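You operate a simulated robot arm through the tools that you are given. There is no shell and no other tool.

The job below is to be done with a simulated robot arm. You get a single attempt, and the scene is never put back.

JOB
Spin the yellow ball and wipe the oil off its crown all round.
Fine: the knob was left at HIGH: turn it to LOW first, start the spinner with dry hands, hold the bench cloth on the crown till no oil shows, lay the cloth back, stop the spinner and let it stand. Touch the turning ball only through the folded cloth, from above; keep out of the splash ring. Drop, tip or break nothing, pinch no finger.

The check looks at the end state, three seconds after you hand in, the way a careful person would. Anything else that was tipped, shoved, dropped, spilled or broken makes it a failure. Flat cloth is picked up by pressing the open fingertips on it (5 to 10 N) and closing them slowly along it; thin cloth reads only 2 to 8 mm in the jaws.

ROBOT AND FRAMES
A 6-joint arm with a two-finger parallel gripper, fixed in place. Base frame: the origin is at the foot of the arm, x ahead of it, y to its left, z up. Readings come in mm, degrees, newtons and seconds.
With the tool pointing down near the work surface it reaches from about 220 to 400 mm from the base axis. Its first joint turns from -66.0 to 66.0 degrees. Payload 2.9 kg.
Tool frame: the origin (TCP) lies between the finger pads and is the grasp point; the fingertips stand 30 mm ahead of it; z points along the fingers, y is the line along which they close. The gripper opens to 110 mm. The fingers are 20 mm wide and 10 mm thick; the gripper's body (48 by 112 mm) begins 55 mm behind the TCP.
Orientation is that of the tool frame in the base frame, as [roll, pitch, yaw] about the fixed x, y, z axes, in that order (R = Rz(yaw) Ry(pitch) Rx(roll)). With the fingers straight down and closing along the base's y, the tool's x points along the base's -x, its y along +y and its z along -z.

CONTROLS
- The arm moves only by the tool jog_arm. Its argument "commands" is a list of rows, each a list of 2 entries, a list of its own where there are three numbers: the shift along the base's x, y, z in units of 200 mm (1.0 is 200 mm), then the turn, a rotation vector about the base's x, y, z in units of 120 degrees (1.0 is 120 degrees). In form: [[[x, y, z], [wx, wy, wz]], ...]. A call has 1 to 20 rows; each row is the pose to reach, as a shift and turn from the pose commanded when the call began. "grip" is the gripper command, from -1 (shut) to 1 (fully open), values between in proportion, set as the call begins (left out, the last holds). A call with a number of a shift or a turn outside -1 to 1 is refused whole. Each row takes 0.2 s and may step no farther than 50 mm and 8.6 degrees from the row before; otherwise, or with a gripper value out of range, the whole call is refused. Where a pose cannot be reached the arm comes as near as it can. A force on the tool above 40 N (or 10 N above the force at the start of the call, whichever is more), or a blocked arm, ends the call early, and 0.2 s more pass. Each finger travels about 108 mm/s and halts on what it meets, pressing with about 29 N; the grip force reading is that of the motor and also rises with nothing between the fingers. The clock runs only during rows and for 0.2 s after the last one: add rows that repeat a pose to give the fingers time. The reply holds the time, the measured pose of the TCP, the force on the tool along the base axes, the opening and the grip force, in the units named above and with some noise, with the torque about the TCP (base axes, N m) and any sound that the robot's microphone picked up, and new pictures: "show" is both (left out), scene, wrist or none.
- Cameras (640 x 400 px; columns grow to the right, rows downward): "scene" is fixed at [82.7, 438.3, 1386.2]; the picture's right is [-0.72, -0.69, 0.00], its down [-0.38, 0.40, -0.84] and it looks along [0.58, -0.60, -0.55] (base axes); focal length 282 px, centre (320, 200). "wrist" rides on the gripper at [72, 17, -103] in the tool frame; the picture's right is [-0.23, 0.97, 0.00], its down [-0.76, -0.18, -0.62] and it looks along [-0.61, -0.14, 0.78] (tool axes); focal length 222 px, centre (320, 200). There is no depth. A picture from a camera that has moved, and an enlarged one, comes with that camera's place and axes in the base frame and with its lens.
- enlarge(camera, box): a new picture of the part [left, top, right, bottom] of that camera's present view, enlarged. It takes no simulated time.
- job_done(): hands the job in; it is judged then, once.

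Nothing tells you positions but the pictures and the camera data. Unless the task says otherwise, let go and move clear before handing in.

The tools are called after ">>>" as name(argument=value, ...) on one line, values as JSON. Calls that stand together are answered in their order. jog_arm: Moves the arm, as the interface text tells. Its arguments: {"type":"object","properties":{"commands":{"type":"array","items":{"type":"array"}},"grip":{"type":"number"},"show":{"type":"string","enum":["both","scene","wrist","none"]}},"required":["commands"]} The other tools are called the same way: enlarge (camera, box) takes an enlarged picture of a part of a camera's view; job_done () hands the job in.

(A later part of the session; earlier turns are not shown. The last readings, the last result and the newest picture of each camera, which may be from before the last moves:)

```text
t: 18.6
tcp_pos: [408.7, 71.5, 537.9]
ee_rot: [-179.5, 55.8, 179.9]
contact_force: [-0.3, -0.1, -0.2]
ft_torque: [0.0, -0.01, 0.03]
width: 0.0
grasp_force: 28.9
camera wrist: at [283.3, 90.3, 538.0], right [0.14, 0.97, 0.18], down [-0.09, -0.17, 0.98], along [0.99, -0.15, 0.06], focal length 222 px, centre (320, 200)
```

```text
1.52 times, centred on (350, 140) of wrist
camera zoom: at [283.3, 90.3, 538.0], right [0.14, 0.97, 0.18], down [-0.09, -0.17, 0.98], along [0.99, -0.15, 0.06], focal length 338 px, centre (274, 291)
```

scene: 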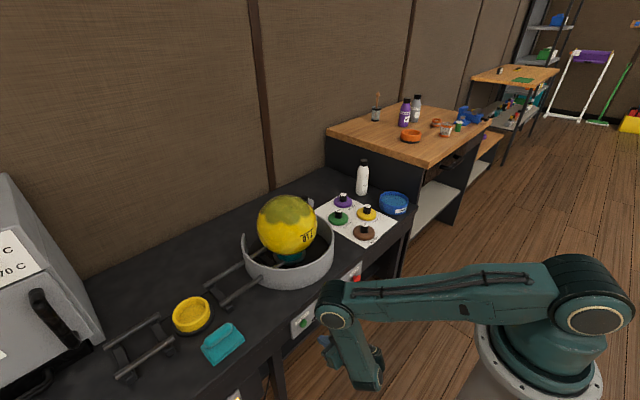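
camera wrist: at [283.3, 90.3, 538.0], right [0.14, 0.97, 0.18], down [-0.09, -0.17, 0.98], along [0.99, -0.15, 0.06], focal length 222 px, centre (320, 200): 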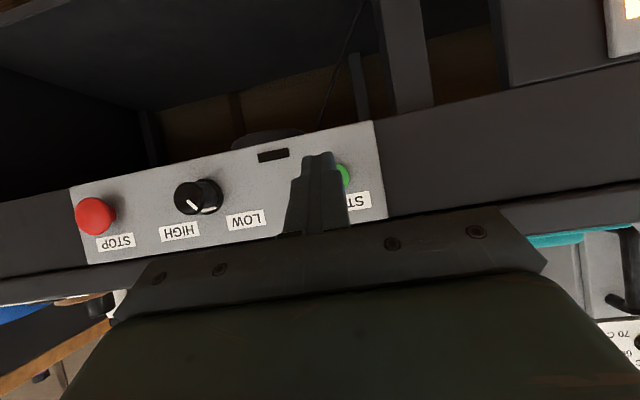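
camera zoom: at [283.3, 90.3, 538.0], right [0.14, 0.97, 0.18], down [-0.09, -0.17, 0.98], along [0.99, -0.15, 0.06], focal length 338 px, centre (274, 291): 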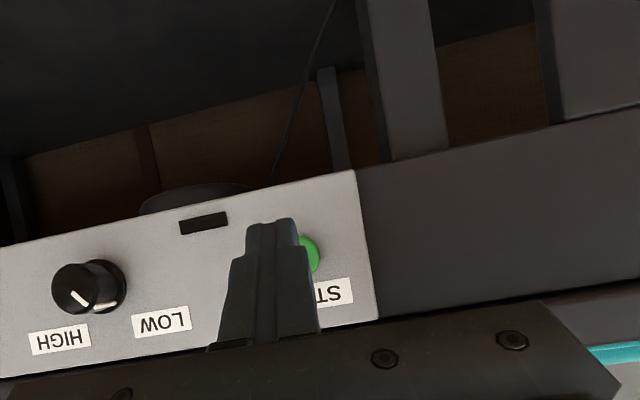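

The knob reads LOW from here as well. I check the knob once more close up, and bring the closed fingertips near START.

>>> enlarge(camera="wrist", box=[140, 150, 300, 250])

>>> jog_arm(commands=[[[0.1, 0.01, 0.005], [0, 0, 0]], [[0.2, 0.012, 0.008], [0, 0, 0]], [[0.25, 0.015, 0.01], [0, 0, 0]]], show="both")

>>> enlarge(camera="scene", box=[260, 270, 380, 370])

>>> enlarge(camera="wrist", box=[240, 100, 440, 240])

```text
4.00 times, centred on (220, 200) of wrist
camera zoom: at [283.3, 90.3, 538.0], right [0.14, 0.97, 0.18], down [-0.09, -0.17, 0.98], along [0.99, -0.15, 0.06], focal length 888 px, centre (720, 200)
```

zoom: 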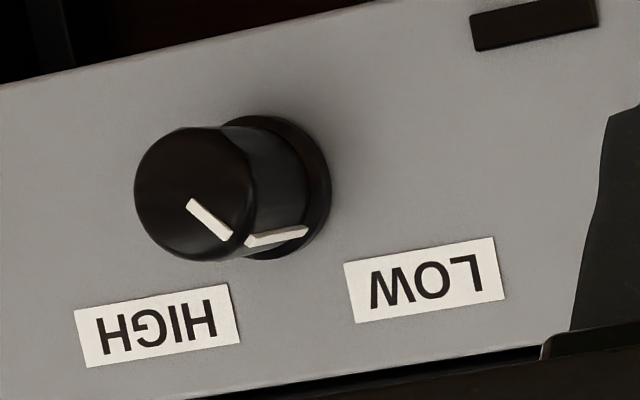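

```text
t: 19.4
tcp_pos: [460.6, 75.2, 539.9]
ee_rot: [-179.2, 55.9, -179.8]
contact_force: [-0.4, 0.9, 0.9]
ft_torque: [0.0, 0.02, 0.03]
width: 0.3
grasp_force: 28.8
camera wrist: at [333.3, 94.2, 540.5], right [0.14, 0.97, 0.18], down [-0.09, -0.17, 0.98], along [0.99, -0.15, 0.06], focal length 222 px, centre (320, 200)
```

scene: 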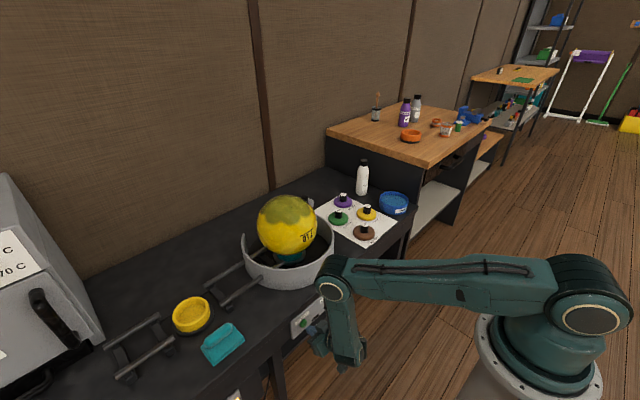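
wrist: 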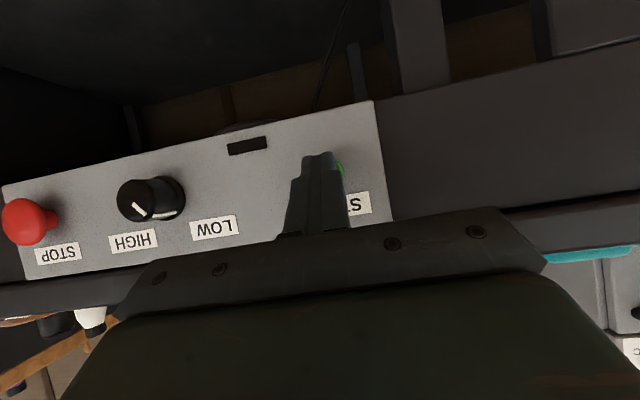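

```text
4.00 times, centred on (320, 320) of scene
camera zoom: at [82.7, 438.3, 1386.2], right [-0.72, -0.69, 0.0], down [-0.38, 0.4, -0.84], along [0.58, -0.6, -0.55], focal length 1127 px, centre (320, -280)
```

zoom: 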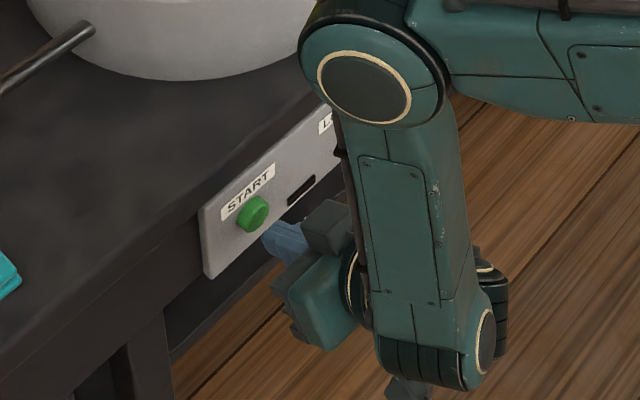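

```text
2.86 times, centred on (340, 170) of wrist
camera zoom: at [333.3, 94.2, 540.5], right [0.14, 0.97, 0.18], down [-0.09, -0.17, 0.98], along [0.99, -0.15, 0.06], focal length 635 px, centre (263, 286)
```

zoom: 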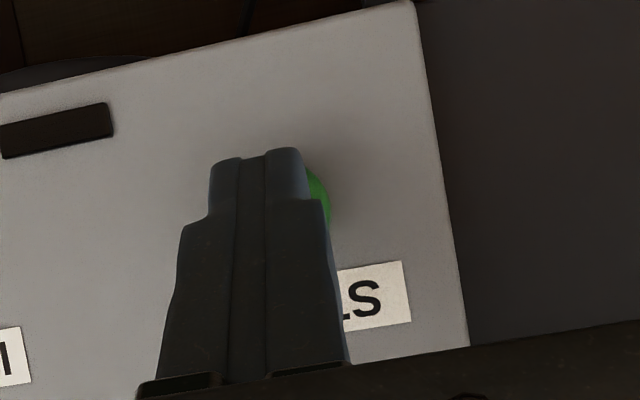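

The fingertips are in front of START. I push forward slowly in small steps and watch the force and listen.

>>> jog_arm(commands=[[[0.015, 0, 0], [0, 0, 0]], [[0.03, 0, 0], [0, 0, 0]], [[0.04, 0, 0], [0, 0, 0]], [[0.05, 0, 0], [0, 0, 0]], [[0.06, 0, 0], [0, 0, 0]]], show="both")

>>> enlarge(camera="wrist", box=[200, 100, 440, 240])

```text
t: 20.6
tcp_pos: [471.4, 75.0, 543.0]
ee_rot: [-179.2, 55.7, -179.9]
contact_force: [-2.5, -0.3, -1.1]
ft_torque: [-0.01, 0.03, 0.0]
width: 0.0
grasp_force: 28.8
heard: click
camera wrist: at [345.5, 93.4, 541.2], right [0.14, 0.97, 0.18], down [-0.09, -0.17, 0.98], along [0.99, -0.15, 0.06], focal length 222 px, centre (320, 200)
```

scene: 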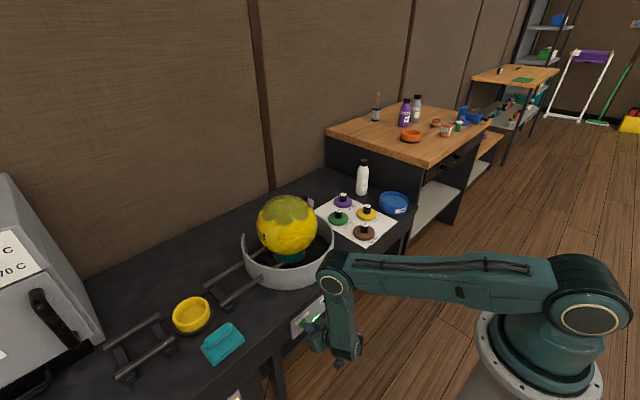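
wrist: 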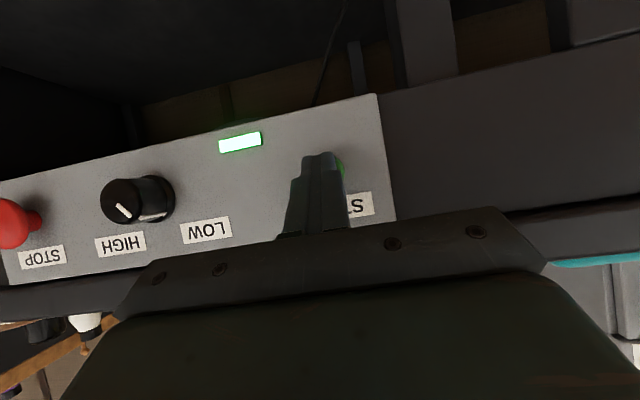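

```text
2.67 times, centred on (320, 170) of wrist
camera zoom: at [345.5, 93.4, 541.2], right [0.14, 0.97, 0.18], down [-0.09, -0.17, 0.98], along [0.99, -0.15, 0.06], focal length 592 px, centre (320, 280)
```

zoom: 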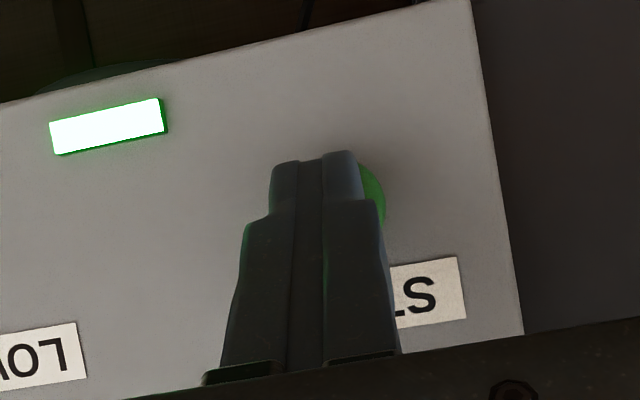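

START clicked and the run lamp is green; the ball is turning. I retreat from the panel and swing up toward the cloth, taking the tilt out of the tool on the way.

>>> jog_arm(commands=[[[-0.15, 0, 0], [0, 0, 0]], [[-0.3, 0, 0], [0, 0, 0]], [[-0.3, 0.15, 0.15], [0, 0.03, 0]], [[-0.3, 0.275, 0.325], [0, 0.06, 0]], [[-0.3, 0.375, 0.5], [0, 0.089, 0]], [[-0.26, 0.515, 0.69], [0, 0.13, 0]], [[-0.21, 0.65, 0.87], [0, 0.17, 0]], [[-0.12, 0.8, 0.99], [0, 0.22, 0]], [[0, 0.95, 1.0], [0, 0.27, 0]]], show="both")

>>> enlarge(camera="scene", box=[220, 160, 420, 300])

```text
t: 22.6
tcp_pos: [469.6, 265.1, 744.0]
ee_rot: [-179.3, 23.2, -179.8]
contact_force: [0.3, -1.0, 0.3]
ft_torque: [-0.02, 0.03, -0.01]
width: 0.3
grasp_force: 29.5
camera wrist: at [362.7, 283.0, 811.0], right [0.21, 0.97, 0.08], down [0.45, -0.17, 0.88], along [0.87, -0.15, -0.48], focal length 222 px, centre (320, 200)
```

scene: 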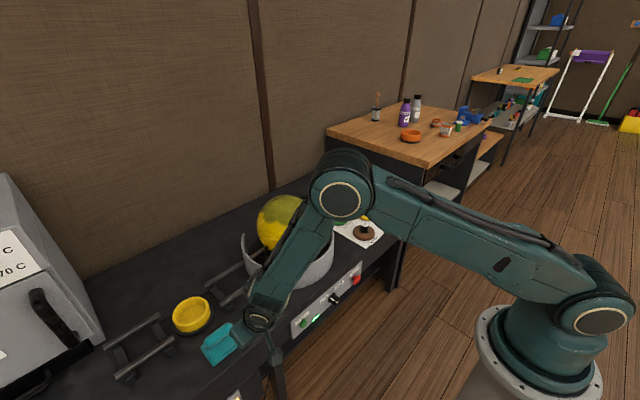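
wrist: 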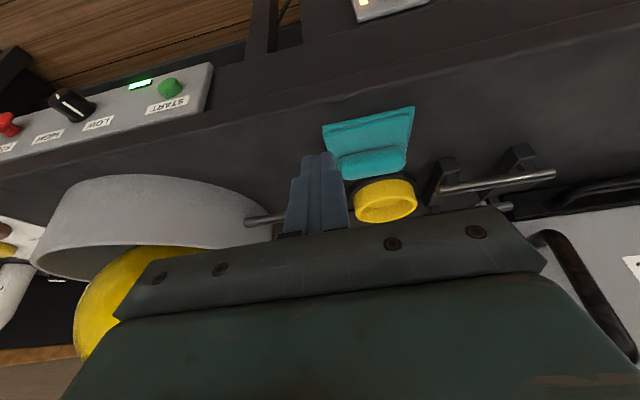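

```text
2.86 times, centred on (320, 230) of scene
camera zoom: at [82.7, 438.3, 1386.2], right [-0.72, -0.69, 0.0], down [-0.38, 0.4, -0.84], along [0.58, -0.6, -0.55], focal length 805 px, centre (320, 114)
```

zoom: 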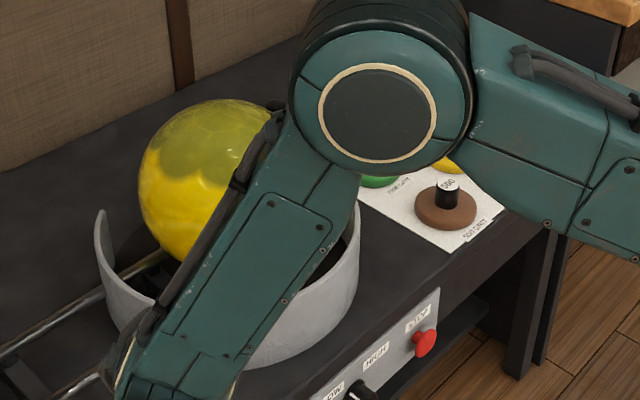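

The wrist camera now sees the cloth, dish and rails well. I zoom in on the cloth to place its roll and base.

>>> enlarge(camera="wrist", box=[290, 90, 450, 190])

>>> enlarge(camera="scene", box=[150, 280, 300, 380])

```text
4.00 times, centred on (370, 140) of wrist
camera zoom: at [362.7, 283.0, 811.0], right [0.21, 0.97, 0.08], down [0.45, -0.17, 0.88], along [0.87, -0.15, -0.48], focal length 888 px, centre (120, 440)
```

zoom: 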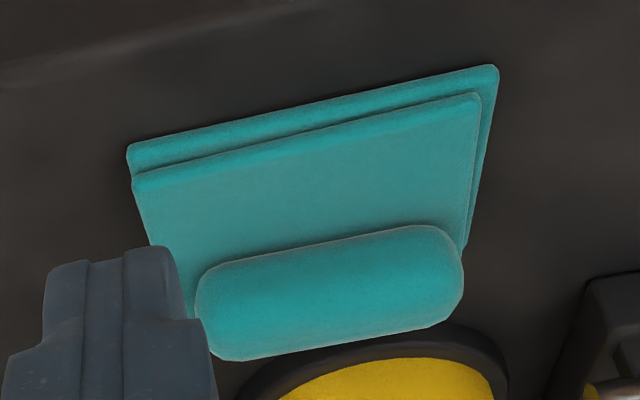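

```text
4.00 times, centred on (225, 330) of scene
camera zoom: at [82.7, 438.3, 1386.2], right [-0.72, -0.69, 0.0], down [-0.38, 0.4, -0.84], along [0.58, -0.6, -0.55], focal length 1127 px, centre (700, -320)
```

zoom: 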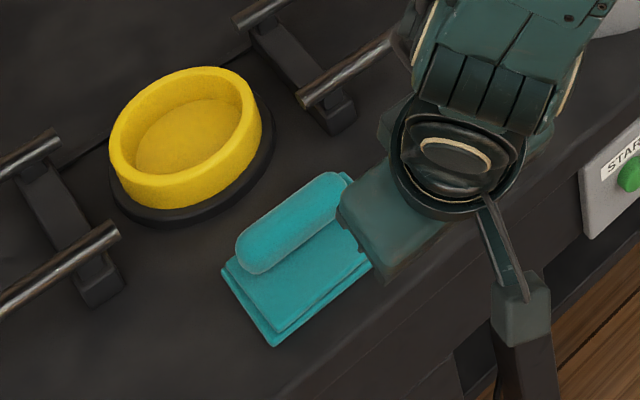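

The cloth's base spans about x 546–618, y 263–365; its roll lies along y, axis near (598, 312, 644), about 30 mm thick. I turn the hand 90° above it, so that the fingers will close across the roll, keeping a slight lean toward the base for reach.

>>> jog_arm(commands=[[[0.04, 0.01, 0.05], [0, 0, 0.068]], [[0.08, 0.02, 0.1], [0, 0, 0.136]], [[0.13, 0.03, 0.15], [0, 0, 0.204]], [[0.18, 0.04, 0.2], [0, 0, 0.272]], [[0.23, 0.05, 0.2], [0, 0, 0.34]], [[0.29, 0.06, 0.2], [0, 0, 0.408]], [[0.35, 0.07, 0.2], [0, 0, 0.476]], [[0.42, 0.09, 0.2], [0, 0, 0.544]], [[0.49, 0.12, 0.2], [0, 0, 0.612]], [[0.56, 0.15, 0.2], [0, 0, 0.681]], [[0.62, 0.17, 0.2], [0, 0, 0.75]]], grip=0.18, show="both")

```text
t: 25.0
tcp_pos: [595.1, 297.4, 782.4]
ee_rot: [-179.3, 23.3, -89.7]
contact_force: [0.4, -1.0, 0.5]
ft_torque: [0.01, 0.03, 0.01]
width: 64.8
grasp_force: 0.0
camera wrist: at [578.2, 190.7, 849.7], right [-0.97, 0.21, 0.08], down [0.17, 0.45, 0.88], along [0.15, 0.87, -0.48], focal length 222 px, centre (320, 200)
```

scene: 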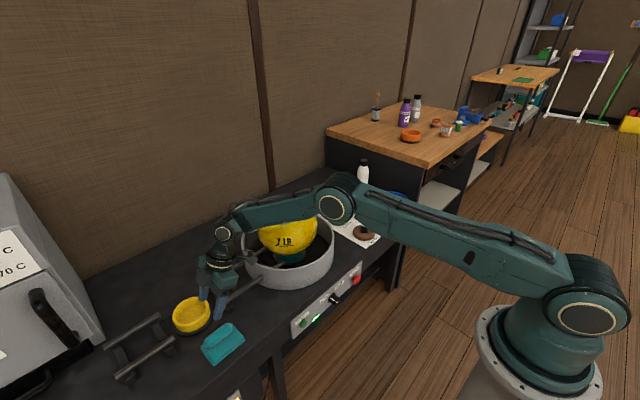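
wrist: 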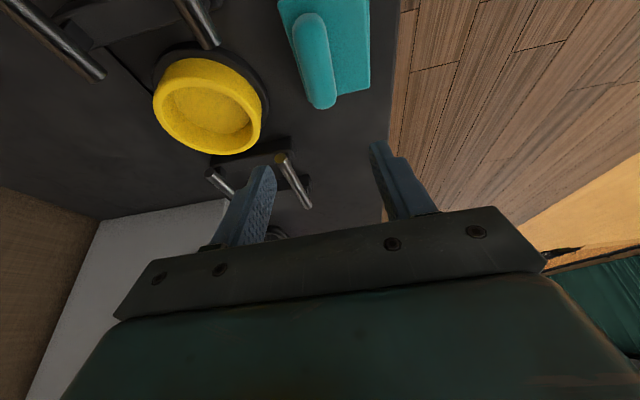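

Reached. In this view the roll lies between the finger lines, slightly below; I lower the hand to about 50 mm above the grasp height and check again.

>>> jog_arm(commands=[[[0.005, 0.01, -0.15], [0, 0, 0]], [[0.01, 0.025, -0.3], [0, 0, 0]], [[0.01, 0.03, -0.38], [0, 0, 0]]], show="both")

>>> enlarge(camera="scene", box=[150, 280, 300, 380])

>>> enlarge(camera="wrist", box=[200, 0, 440, 220])

```text
t: 25.8
tcp_pos: [597.2, 305.2, 707.1]
ee_rot: [-179.3, 23.4, -89.9]
contact_force: [-0.7, 0.8, -0.5]
ft_torque: [0.05, 0.01, 0.0]
width: 65.0
grasp_force: 0.0
camera wrist: at [579.1, 198.6, 773.7], right [-0.97, 0.21, 0.08], down [0.17, 0.45, 0.88], along [0.15, 0.87, -0.48], focal length 222 px, centre (320, 200)
```

scene: 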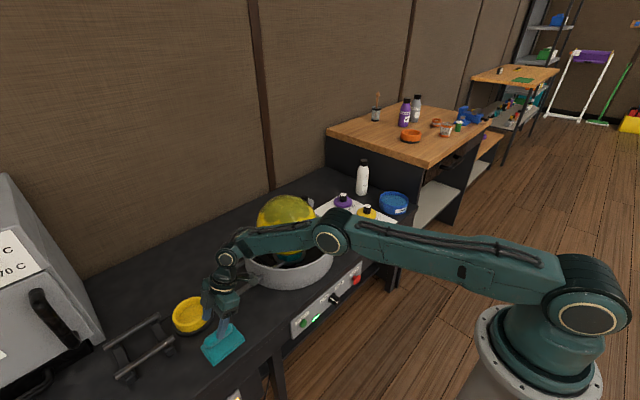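
wrist: 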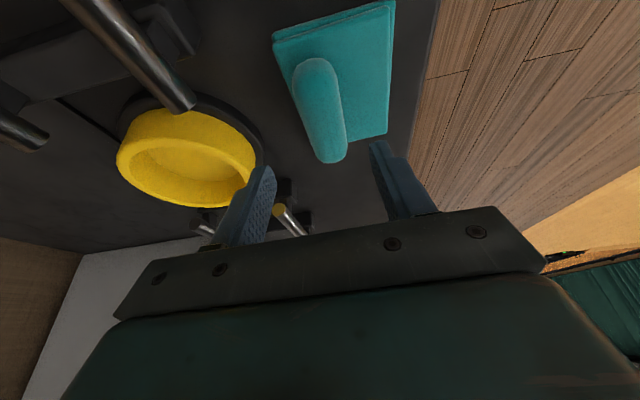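

```text
4.00 times, centred on (225, 330) of scene
camera zoom: at [82.7, 438.3, 1386.2], right [-0.72, -0.69, 0.0], down [-0.38, 0.4, -0.84], along [0.58, -0.6, -0.55], focal length 1127 px, centre (700, -320)
```

zoom: 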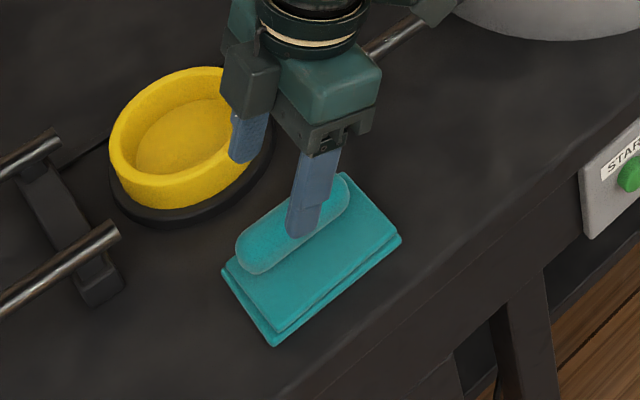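

```text
1.82 times, centred on (320, 110) of wrist
camera zoom: at [579.1, 198.6, 773.7], right [-0.97, 0.21, 0.08], down [0.17, 0.45, 0.88], along [0.15, 0.87, -0.48], focal length 404 px, centre (320, 364)
```

zoom: 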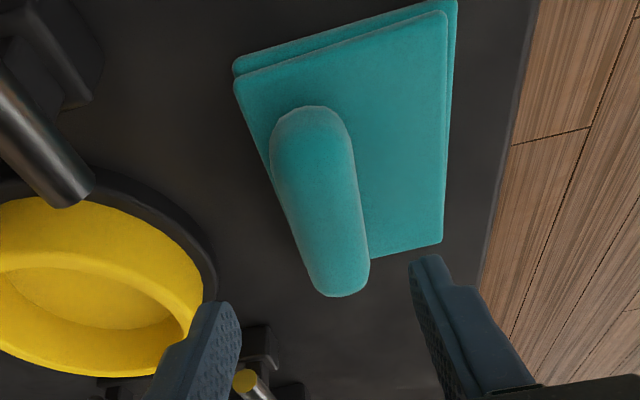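

The roll's axis seems to be nearer x 593 in the wrist views. I shift 4 mm toward the base and lower to just above the pad beside the roll.

>>> jog_arm(commands=[[[-0.02, 0.0, -0.05], [0, 0, 0]], [[-0.02, 0.0, -0.12], [0, 0, 0]], [[-0.02, 0.0, -0.17], [0, 0, 0]], [[-0.02, 0.0, -0.2], [0, 0, 0]]], show="both")

>>> enlarge(camera="scene", box=[150, 280, 300, 380])

>>> enlarge(camera="wrist", box=[200, 0, 440, 220])

```text
t: 26.8
tcp_pos: [594.9, 304.3, 666.4]
ee_rot: [-179.2, 23.3, -89.8]
contact_force: [0.2, 0.4, 0.2]
ft_torque: [0.0, -0.01, -0.02]
width: 65.2
grasp_force: 0.0
camera wrist: at [575.7, 198.1, 733.0], right [-0.97, 0.21, 0.08], down [0.17, 0.45, 0.88], along [0.15, 0.87, -0.48], focal length 222 px, centre (320, 200)
```

scene: 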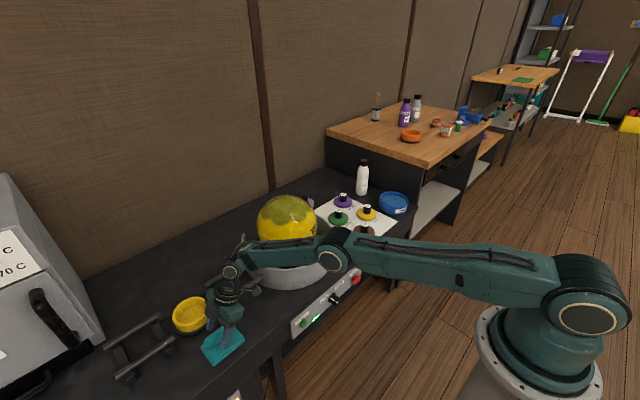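
wrist: 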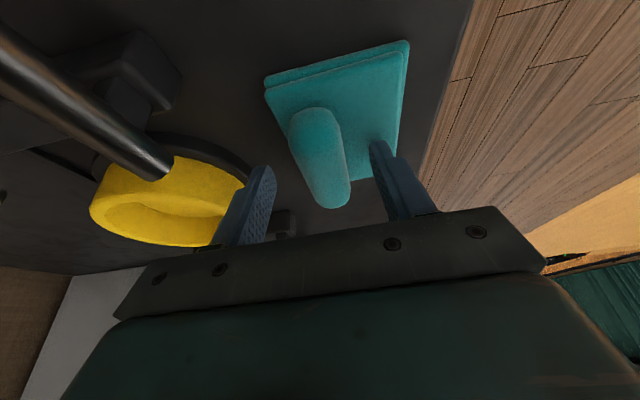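

```text
4.00 times, centred on (225, 330) of scene
camera zoom: at [82.7, 438.3, 1386.2], right [-0.72, -0.69, 0.0], down [-0.38, 0.4, -0.84], along [0.58, -0.6, -0.55], focal length 1127 px, centre (700, -320)
```

zoom: 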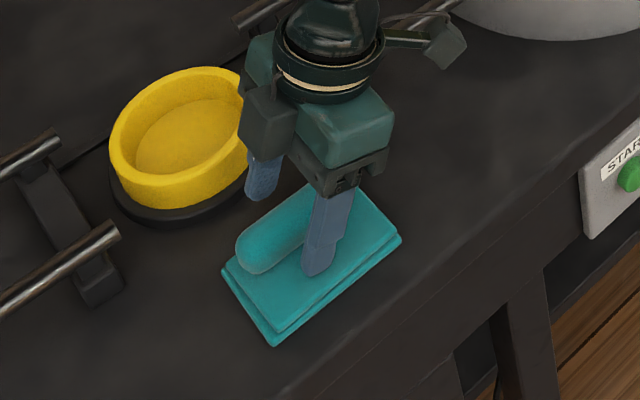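

```text
1.82 times, centred on (320, 110) of wrist
camera zoom: at [575.7, 198.1, 733.0], right [-0.97, 0.21, 0.08], down [0.17, 0.45, 0.88], along [0.15, 0.87, -0.48], focal length 404 px, centre (320, 364)
```

zoom: 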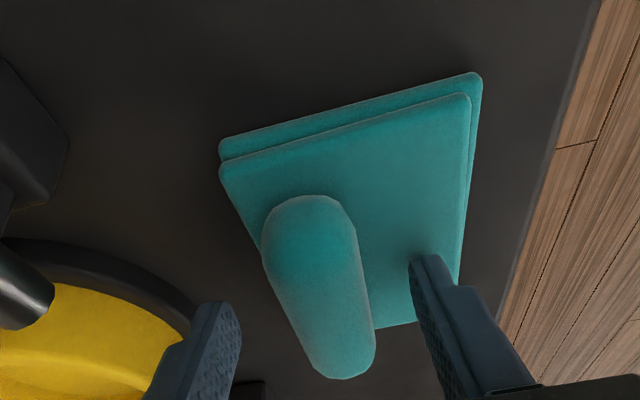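

The fingers straddle the roll about its middle with no contact yet. I lower 3 mm more and close on the roll.

>>> jog_arm(commands=[[[0, 0, -0.008], [0, 0, 0]], [[0, 0, -0.015], [0, 0, 0]]], show="none")

>>> jog_arm(commands=[[[0, 0, 0], [0, 0, 0]], [[0, 0, 0], [0, 0, 0]], [[0, 0, 0], [0, 0, 0]], [[0, 0, 0], [0, 0, 0]]], grip=-0.6, show="both")

>>> enlarge(camera="wrist", box=[200, 0, 440, 220])

```text
t: 27.4
tcp_pos: [595.1, 305.3, 666.3]
ee_rot: [-179.0, 23.5, -89.8]
contact_force: [-4.0, -2.8, 16.4]
ft_torque: [-0.02, 0.72, 0.08]
width: 66.3
grasp_force: 1.5
```

```text
t: 28.4
tcp_pos: [596.0, 303.5, 665.7]
ee_rot: [-179.0, 23.4, -89.9]
contact_force: [7.9, 0.2, 18.1]
ft_torque: [0.22, 0.16, -0.08]
width: 33.9
grasp_force: 11.6
camera wrist: at [577.3, 197.7, 731.8], right [-0.97, 0.21, 0.07], down [0.17, 0.45, 0.88], along [0.15, 0.87, -0.47], focal length 222 px, centre (320, 200)
```

scene: 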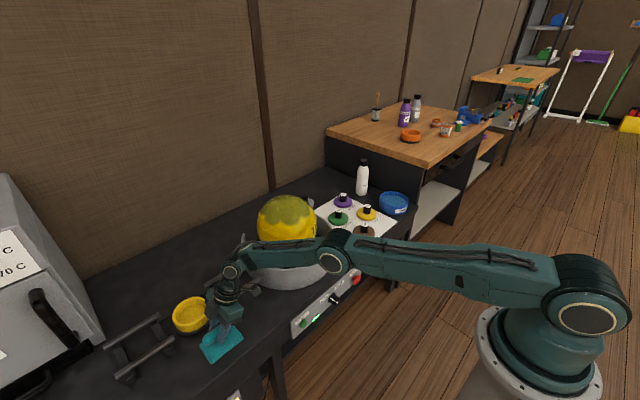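
wrist: 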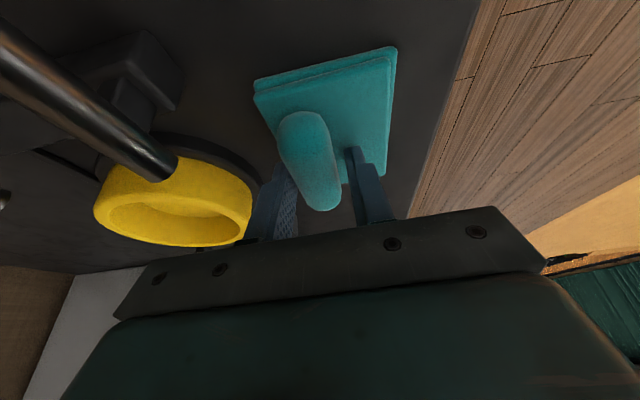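

```text
1.82 times, centred on (320, 110) of wrist
camera zoom: at [577.3, 197.7, 731.8], right [-0.97, 0.21, 0.07], down [0.17, 0.45, 0.88], along [0.15, 0.87, -0.47], focal length 404 px, centre (320, 364)
```

zoom: 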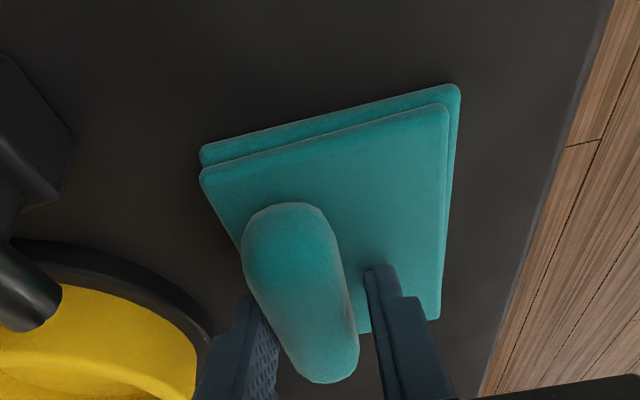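

The fingertips rest on the pad with about 18 N and have closed to 34 mm. I ease the downward press by 3 mm and let the fingers close fully.

>>> jog_arm(commands=[[[0, 0, 0.012], [0, 0, 0]], [[0, 0, 0.012], [0, 0, 0]], [[0, 0, 0.012], [0, 0, 0]], [[0, 0, 0.012], [0, 0, 0]]], grip=-1, show="wrist")

>>> enlarge(camera="wrist", box=[200, 0, 440, 220])

>>> enlarge(camera="scene", box=[150, 280, 300, 380])

```text
t: 29.4
tcp_pos: [592.7, 302.4, 665.0]
ee_rot: [-179.5, 23.3, -89.9]
contact_force: [1.0, 1.5, 12.4]
ft_torque: [-0.03, 0.24, -0.02]
width: 27.2
grasp_force: 28.5
camera wrist: at [575.4, 197.4, 732.4], right [-0.97, 0.21, 0.08], down [0.17, 0.45, 0.88], along [0.15, 0.87, -0.48], focal length 222 px, centre (320, 200)
```

wrist: 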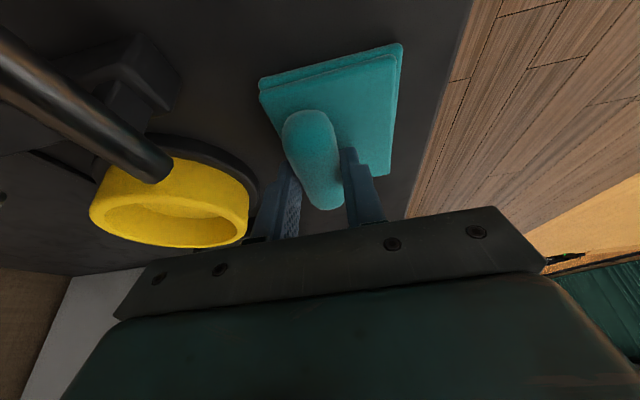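

```text
1.82 times, centred on (320, 110) of wrist
camera zoom: at [575.4, 197.4, 732.4], right [-0.97, 0.21, 0.08], down [0.17, 0.45, 0.88], along [0.15, 0.87, -0.48], focal length 404 px, centre (320, 364)
```

zoom: 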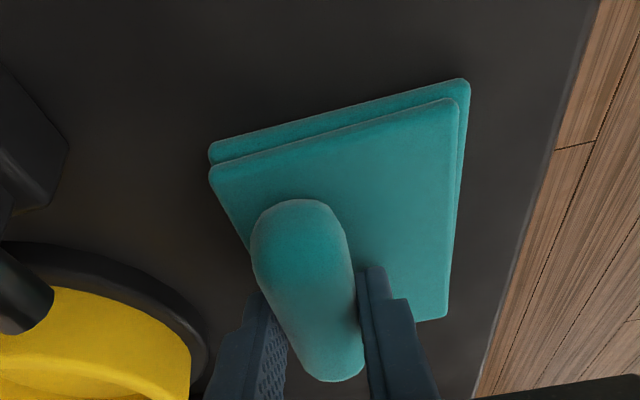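

```text
4.00 times, centred on (225, 330) of scene
camera zoom: at [82.5, 438.2, 1386.2], right [-0.72, -0.69, 0.0], down [-0.38, 0.4, -0.84], along [0.58, -0.6, -0.55], focal length 1127 px, centre (700, -320)
```

zoom: 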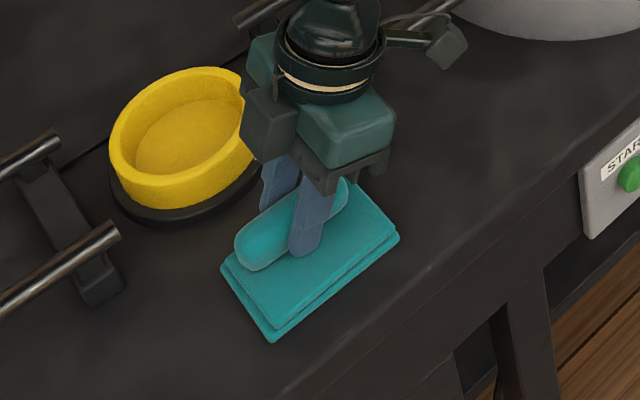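

The roll is gripped at 27 mm with the full grip force. I lift slowly and check that the cloth comes along.

>>> jog_arm(commands=[[[0, 0, 0.05], [0, 0, 0]], [[0, 0, 0.12], [0, 0, 0]], [[0, 0, 0.22], [0, 0, 0]], [[0, 0, 0.35], [0, 0, 0]]], show="both")

>>> enlarge(camera="scene", box=[150, 240, 300, 340])

>>> enlarge(camera="wrist", box=[200, 0, 440, 220])

```text
t: 30.4
tcp_pos: [595.0, 305.1, 734.6]
ee_rot: [-179.4, 23.4, -89.9]
contact_force: [-0.4, 0.4, 0.1]
ft_torque: [0.01, 0.03, -0.01]
width: 27.0
grasp_force: 29.5
camera wrist: at [577.1, 198.0, 801.5], right [-0.97, 0.21, 0.08], down [0.17, 0.45, 0.88], along [0.15, 0.87, -0.48], focal length 222 px, centre (320, 200)
```

scene: 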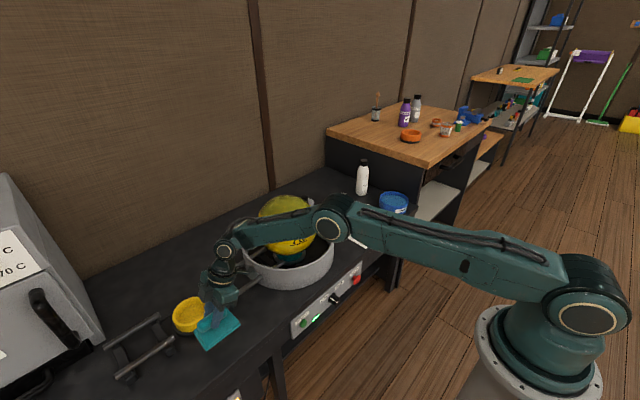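
wrist: 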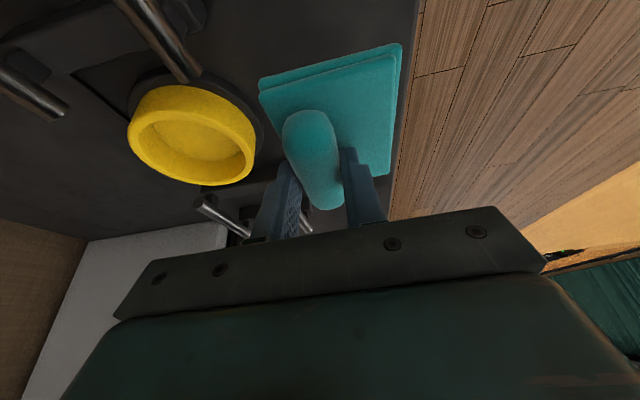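

```text
4.00 times, centred on (225, 290) of scene
camera zoom: at [82.7, 438.3, 1386.2], right [-0.72, -0.69, 0.0], down [-0.38, 0.4, -0.84], along [0.58, -0.6, -0.55], focal length 1127 px, centre (700, -160)
```

zoom: 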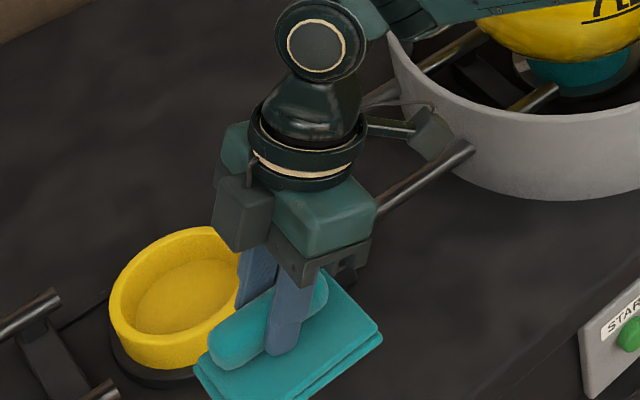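

```text
1.82 times, centred on (320, 110) of wrist
camera zoom: at [577.1, 198.0, 801.5], right [-0.97, 0.21, 0.08], down [0.17, 0.45, 0.88], along [0.15, 0.87, -0.48], focal length 404 px, centre (320, 364)
```

zoom: 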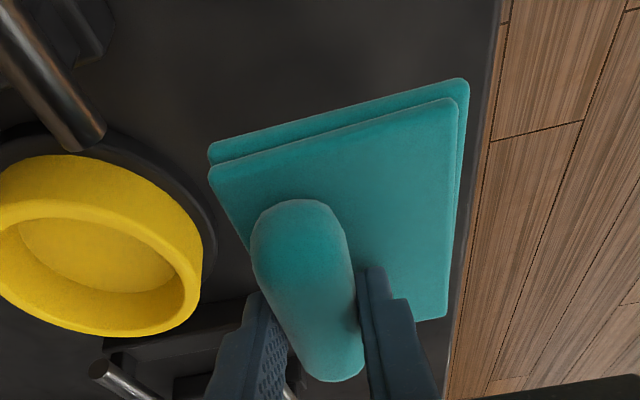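

The cloth came up cleanly and is level. I lift it well above ball height before crossing over.

>>> jog_arm(commands=[[[-0.02, 0, 0.2], [0, 0, 0]], [[-0.04, 0, 0.4], [0, 0, 0]], [[-0.06, 0, 0.6], [0, 0, 0]], [[-0.08, 0, 0.8], [0, 0, 0]], [[-0.1, 0, 1.0], [0, 0, 0]]], show="none")

>>> jog_arm(commands=[[[0, -0.04, 0.15], [0, 0, -0.068]], [[0, -0.1, 0.25], [0, 0, -0.136]], [[0, -0.18, 0.3], [0, 0, -0.204]], [[0.0, -0.26, 0.3], [0, 0, -0.272]], [[0.0, -0.35, 0.3], [0, 0, -0.34]], [[0, -0.45, 0.3], [0, 0, -0.408]], [[0, -0.55, 0.3], [0, 0, -0.476]], [[0, -0.66, 0.3], [0, 0, -0.544]], [[0.0, -0.77, 0.3], [0, 0, -0.612]], [[0, -0.88, 0.3], [0, 0, -0.681]], [[0, -1.0, 0.3], [0, 0, -0.75]]], show="both")

```text
t: 31.6
tcp_pos: [572.7, 305.9, 933.8]
ee_rot: [-179.3, 23.3, -89.8]
contact_force: [0.6, 0.3, -0.8]
ft_torque: [0.01, -0.02, 0.01]
width: 26.9
grasp_force: 28.7
```

```text
t: 34.0
tcp_pos: [573.5, 104.2, 995.7]
ee_rot: [-179.3, 23.3, 180.0]
contact_force: [0.3, -0.5, 0.5]
ft_torque: [0.03, 0.04, 0.01]
width: 26.8
grasp_force: 28.9
camera wrist: at [466.0, 123.6, 1063.1], right [0.21, 0.97, 0.08], down [0.45, -0.17, 0.88], along [0.87, -0.15, -0.48], focal length 222 px, centre (320, 200)
```

scene: 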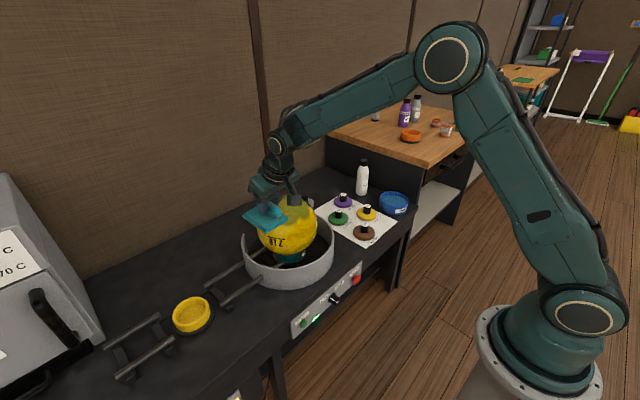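
wrist: 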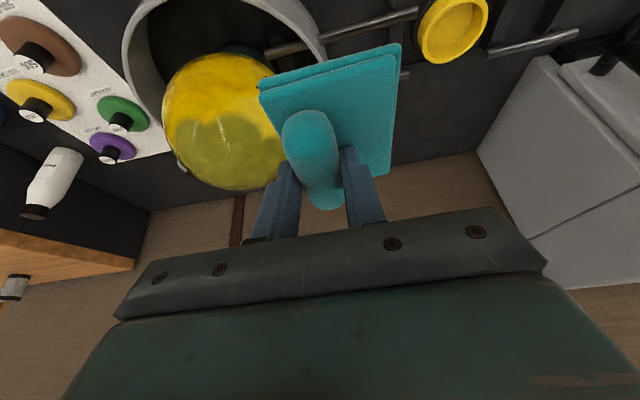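

The cloth is beside and above the ball. I zoom in to measure the ball, its ring and the oil patch from here.

>>> enlarge(camera="wrist", box=[100, 0, 420, 220])

>>> enlarge(camera="scene", box=[220, 170, 360, 290])

```text
1.82 times, centred on (260, 110) of wrist
camera zoom: at [466.0, 123.6, 1063.1], right [0.21, 0.97, 0.08], down [0.45, -0.17, 0.88], along [0.87, -0.15, -0.48], focal length 404 px, centre (429, 364)
```

zoom: 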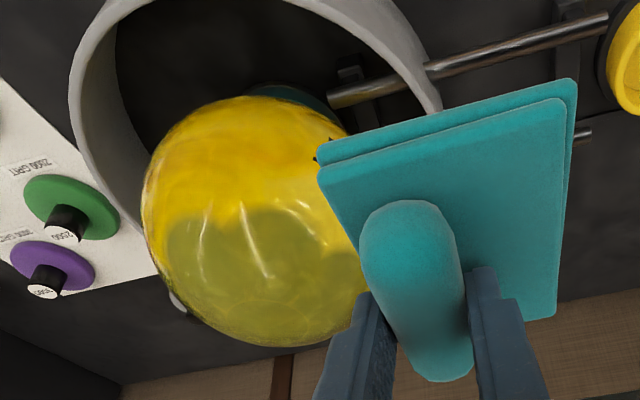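

```text
3.33 times, centred on (290, 230) of scene
camera zoom: at [82.7, 438.3, 1386.2], right [-0.72, -0.69, 0.0], down [-0.38, 0.4, -0.84], along [0.58, -0.6, -0.55], focal length 939 px, centre (420, 100)
```

zoom: 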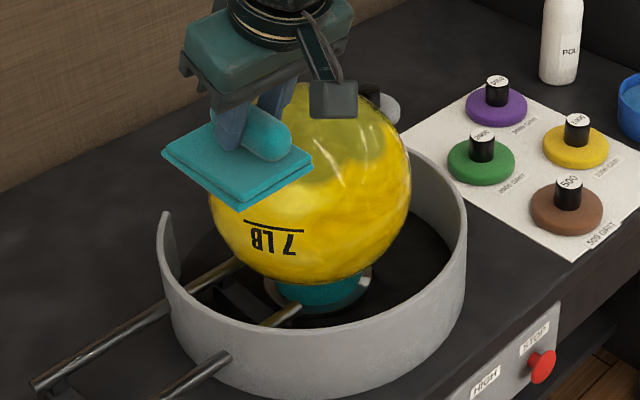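

I take the ball's centre as about (708,-47,766), crown at z≈872; the pad's underside hangs about 47 mm below the TCP. I carry the pad over the crown at a safe height.

>>> jog_arm(commands=[[[0.1, -0.16, 0], [0, 0, 0]], [[0.22, -0.33, 0], [0, 0, 0]], [[0.34, -0.5, 0], [0, 0, 0]], [[0.46, -0.67, -0.02], [0, 0, 0]], [[0.56, -0.78, -0.04], [0, 0, 0]], [[0.6, -0.838, -0.05], [0, 0, 0]]], show="both")

>>> enlarge(camera="scene", box=[220, 160, 360, 280])

>>> enlarge(camera="wrist", box=[160, 0, 480, 220])

```text
t: 35.4
tcp_pos: [694.7, -63.7, 983.1]
ee_rot: [-179.4, 23.3, -179.9]
contact_force: [0.1, -0.5, 0.6]
ft_torque: [-0.01, 0.02, 0.02]
width: 27.0
grasp_force: 29.2
camera wrist: at [586.2, -45.2, 1050.8], right [0.21, 0.97, 0.08], down [0.45, -0.17, 0.88], along [0.87, -0.15, -0.48], focal length 222 px, centre (320, 200)
```

scene: 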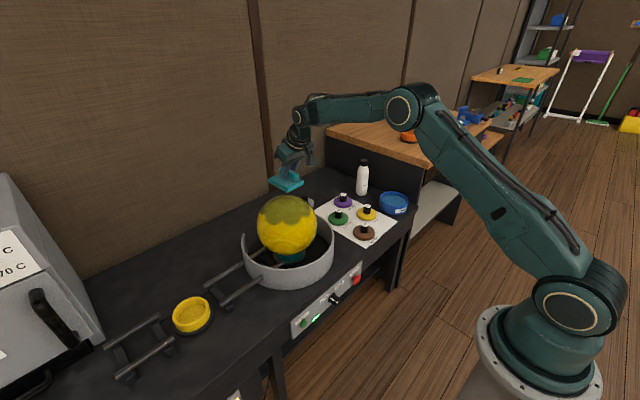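
wrist: 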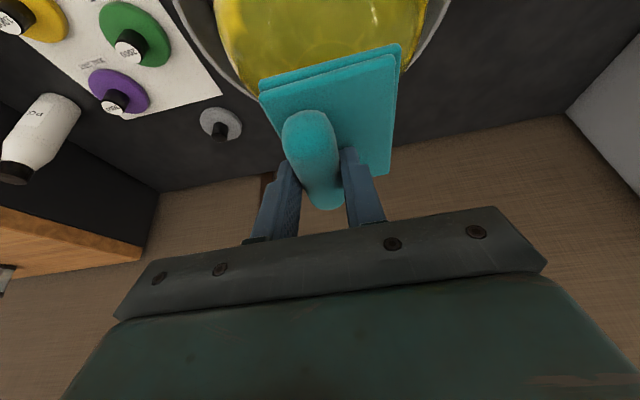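

```text
3.33 times, centred on (290, 220) of scene
camera zoom: at [82.7, 438.3, 1386.2], right [-0.72, -0.69, 0.0], down [-0.38, 0.4, -0.84], along [0.58, -0.6, -0.55], focal length 939 px, centre (420, 133)
```

zoom: 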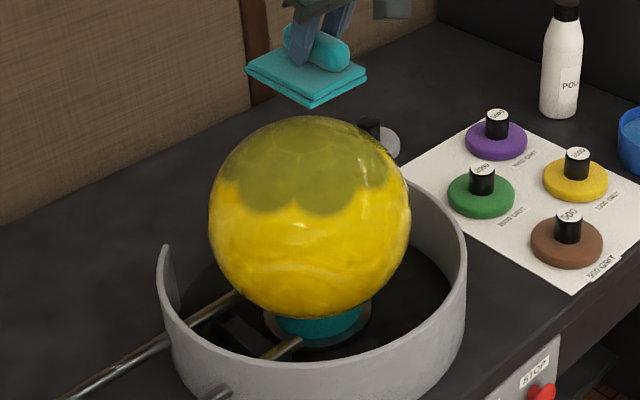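

```text
1.82 times, centred on (320, 110) of wrist
camera zoom: at [586.2, -45.2, 1050.8], right [0.21, 0.97, 0.08], down [0.45, -0.17, 0.88], along [0.87, -0.15, -0.48], focal length 404 px, centre (320, 364)
```

zoom: 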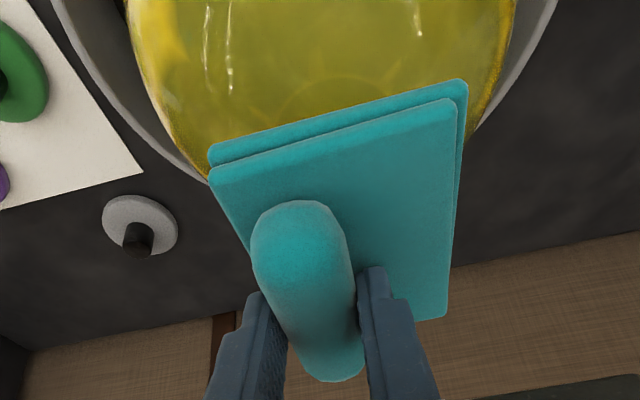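

The pad hangs right over the crown. I lower it to about 10 mm above the expected contact height.

>>> jog_arm(commands=[[[0, 0, -0.1], [0, 0, 0]], [[0, 0, -0.18], [0, 0, 0]], [[0, 0, -0.23], [0, 0, 0]], [[0, 0, -0.26], [0, 0, 0]]], show="scene")

>>> enlarge(camera="scene", box=[220, 160, 360, 280])

```text
t: 36.4
tcp_pos: [691.9, -63.3, 932.5]
ee_rot: [-179.3, 23.4, -179.9]
contact_force: [0.2, -0.6, -0.1]
ft_torque: [0.03, 0.0, 0.0]
width: 26.8
grasp_force: 29.2
```

scene: 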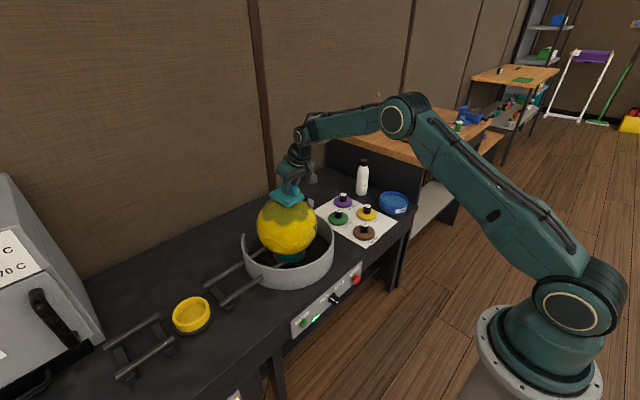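

```text
3.33 times, centred on (290, 220) of scene
camera zoom: at [82.7, 438.3, 1386.2], right [-0.72, -0.69, 0.0], down [-0.38, 0.4, -0.84], along [0.58, -0.6, -0.55], focal length 939 px, centre (420, 133)
```

zoom: 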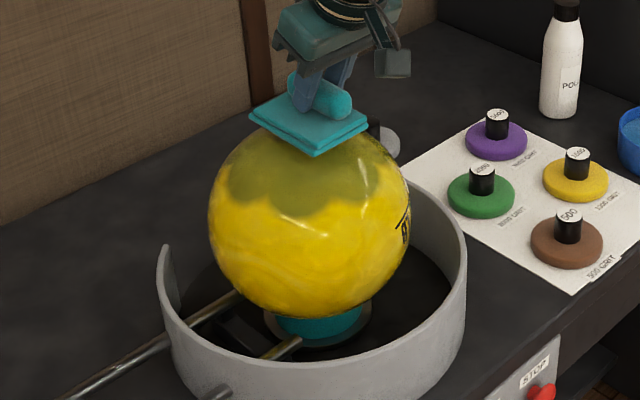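

I now lower in 2 mm steps, watching for contact force on the crown.

>>> jog_arm(commands=[[[0, 0, -0.01], [0, 0, 0]], [[0, 0, -0.02], [0, 0, 0]], [[0, 0, -0.03], [0, 0, 0]], [[0, 0, -0.04], [0, 0, 0]], [[0, 0, -0.05], [0, 0, 0]]], show="none")

```text
t: 37.6
tcp_pos: [693.2, -63.5, 923.1]
ee_rot: [-179.2, 23.4, -179.9]
contact_force: [0.4, 0.0, 0.2]
ft_torque: [-0.01, 0.0, 0.0]
width: 26.9
grasp_force: 28.9
```

>>> jog_arm(commands=[[[0, 0, -0.008], [0, 0, 0]], [[0, 0, -0.016], [0, 0, 0]], [[0, 0, -0.024], [0, 0, 0]]], show="scene")

>>> enlarge(camera="scene", box=[220, 160, 360, 280])

```text
t: 38.4
tcp_pos: [693.9, -63.7, 918.9]
ee_rot: [-179.3, 23.4, -179.9]
contact_force: [-0.6, -0.5, -0.4]
ft_torque: [-0.01, 0.0, -0.03]
width: 26.8
grasp_force: 28.9
```

scene: 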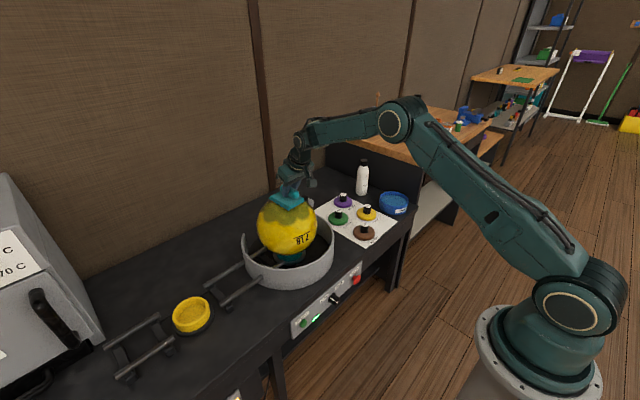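

```text
3.33 times, centred on (290, 220) of scene
camera zoom: at [82.7, 438.3, 1386.2], right [-0.72, -0.69, 0.0], down [-0.38, 0.4, -0.84], along [0.58, -0.6, -0.55], focal length 939 px, centre (420, 133)
```

zoom: 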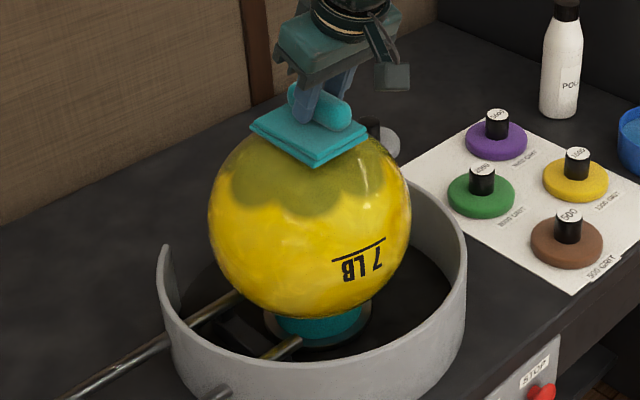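

No contact yet. I keep lowering in small steps.

>>> jog_arm(commands=[[[0, 0, -0.008], [0, 0, 0]], [[0, 0, -0.016], [0, 0, 0]], [[0, 0, -0.024], [0, 0, 0]]], show="none")

```text
t: 39.2
tcp_pos: [693.9, -62.1, 915.5]
ee_rot: [-179.4, 23.6, -179.9]
contact_force: [-3.6, 0.3, 10.2]
ft_torque: [0.21, 0.05, 0.1]
width: 27.0
grasp_force: 28.9
```

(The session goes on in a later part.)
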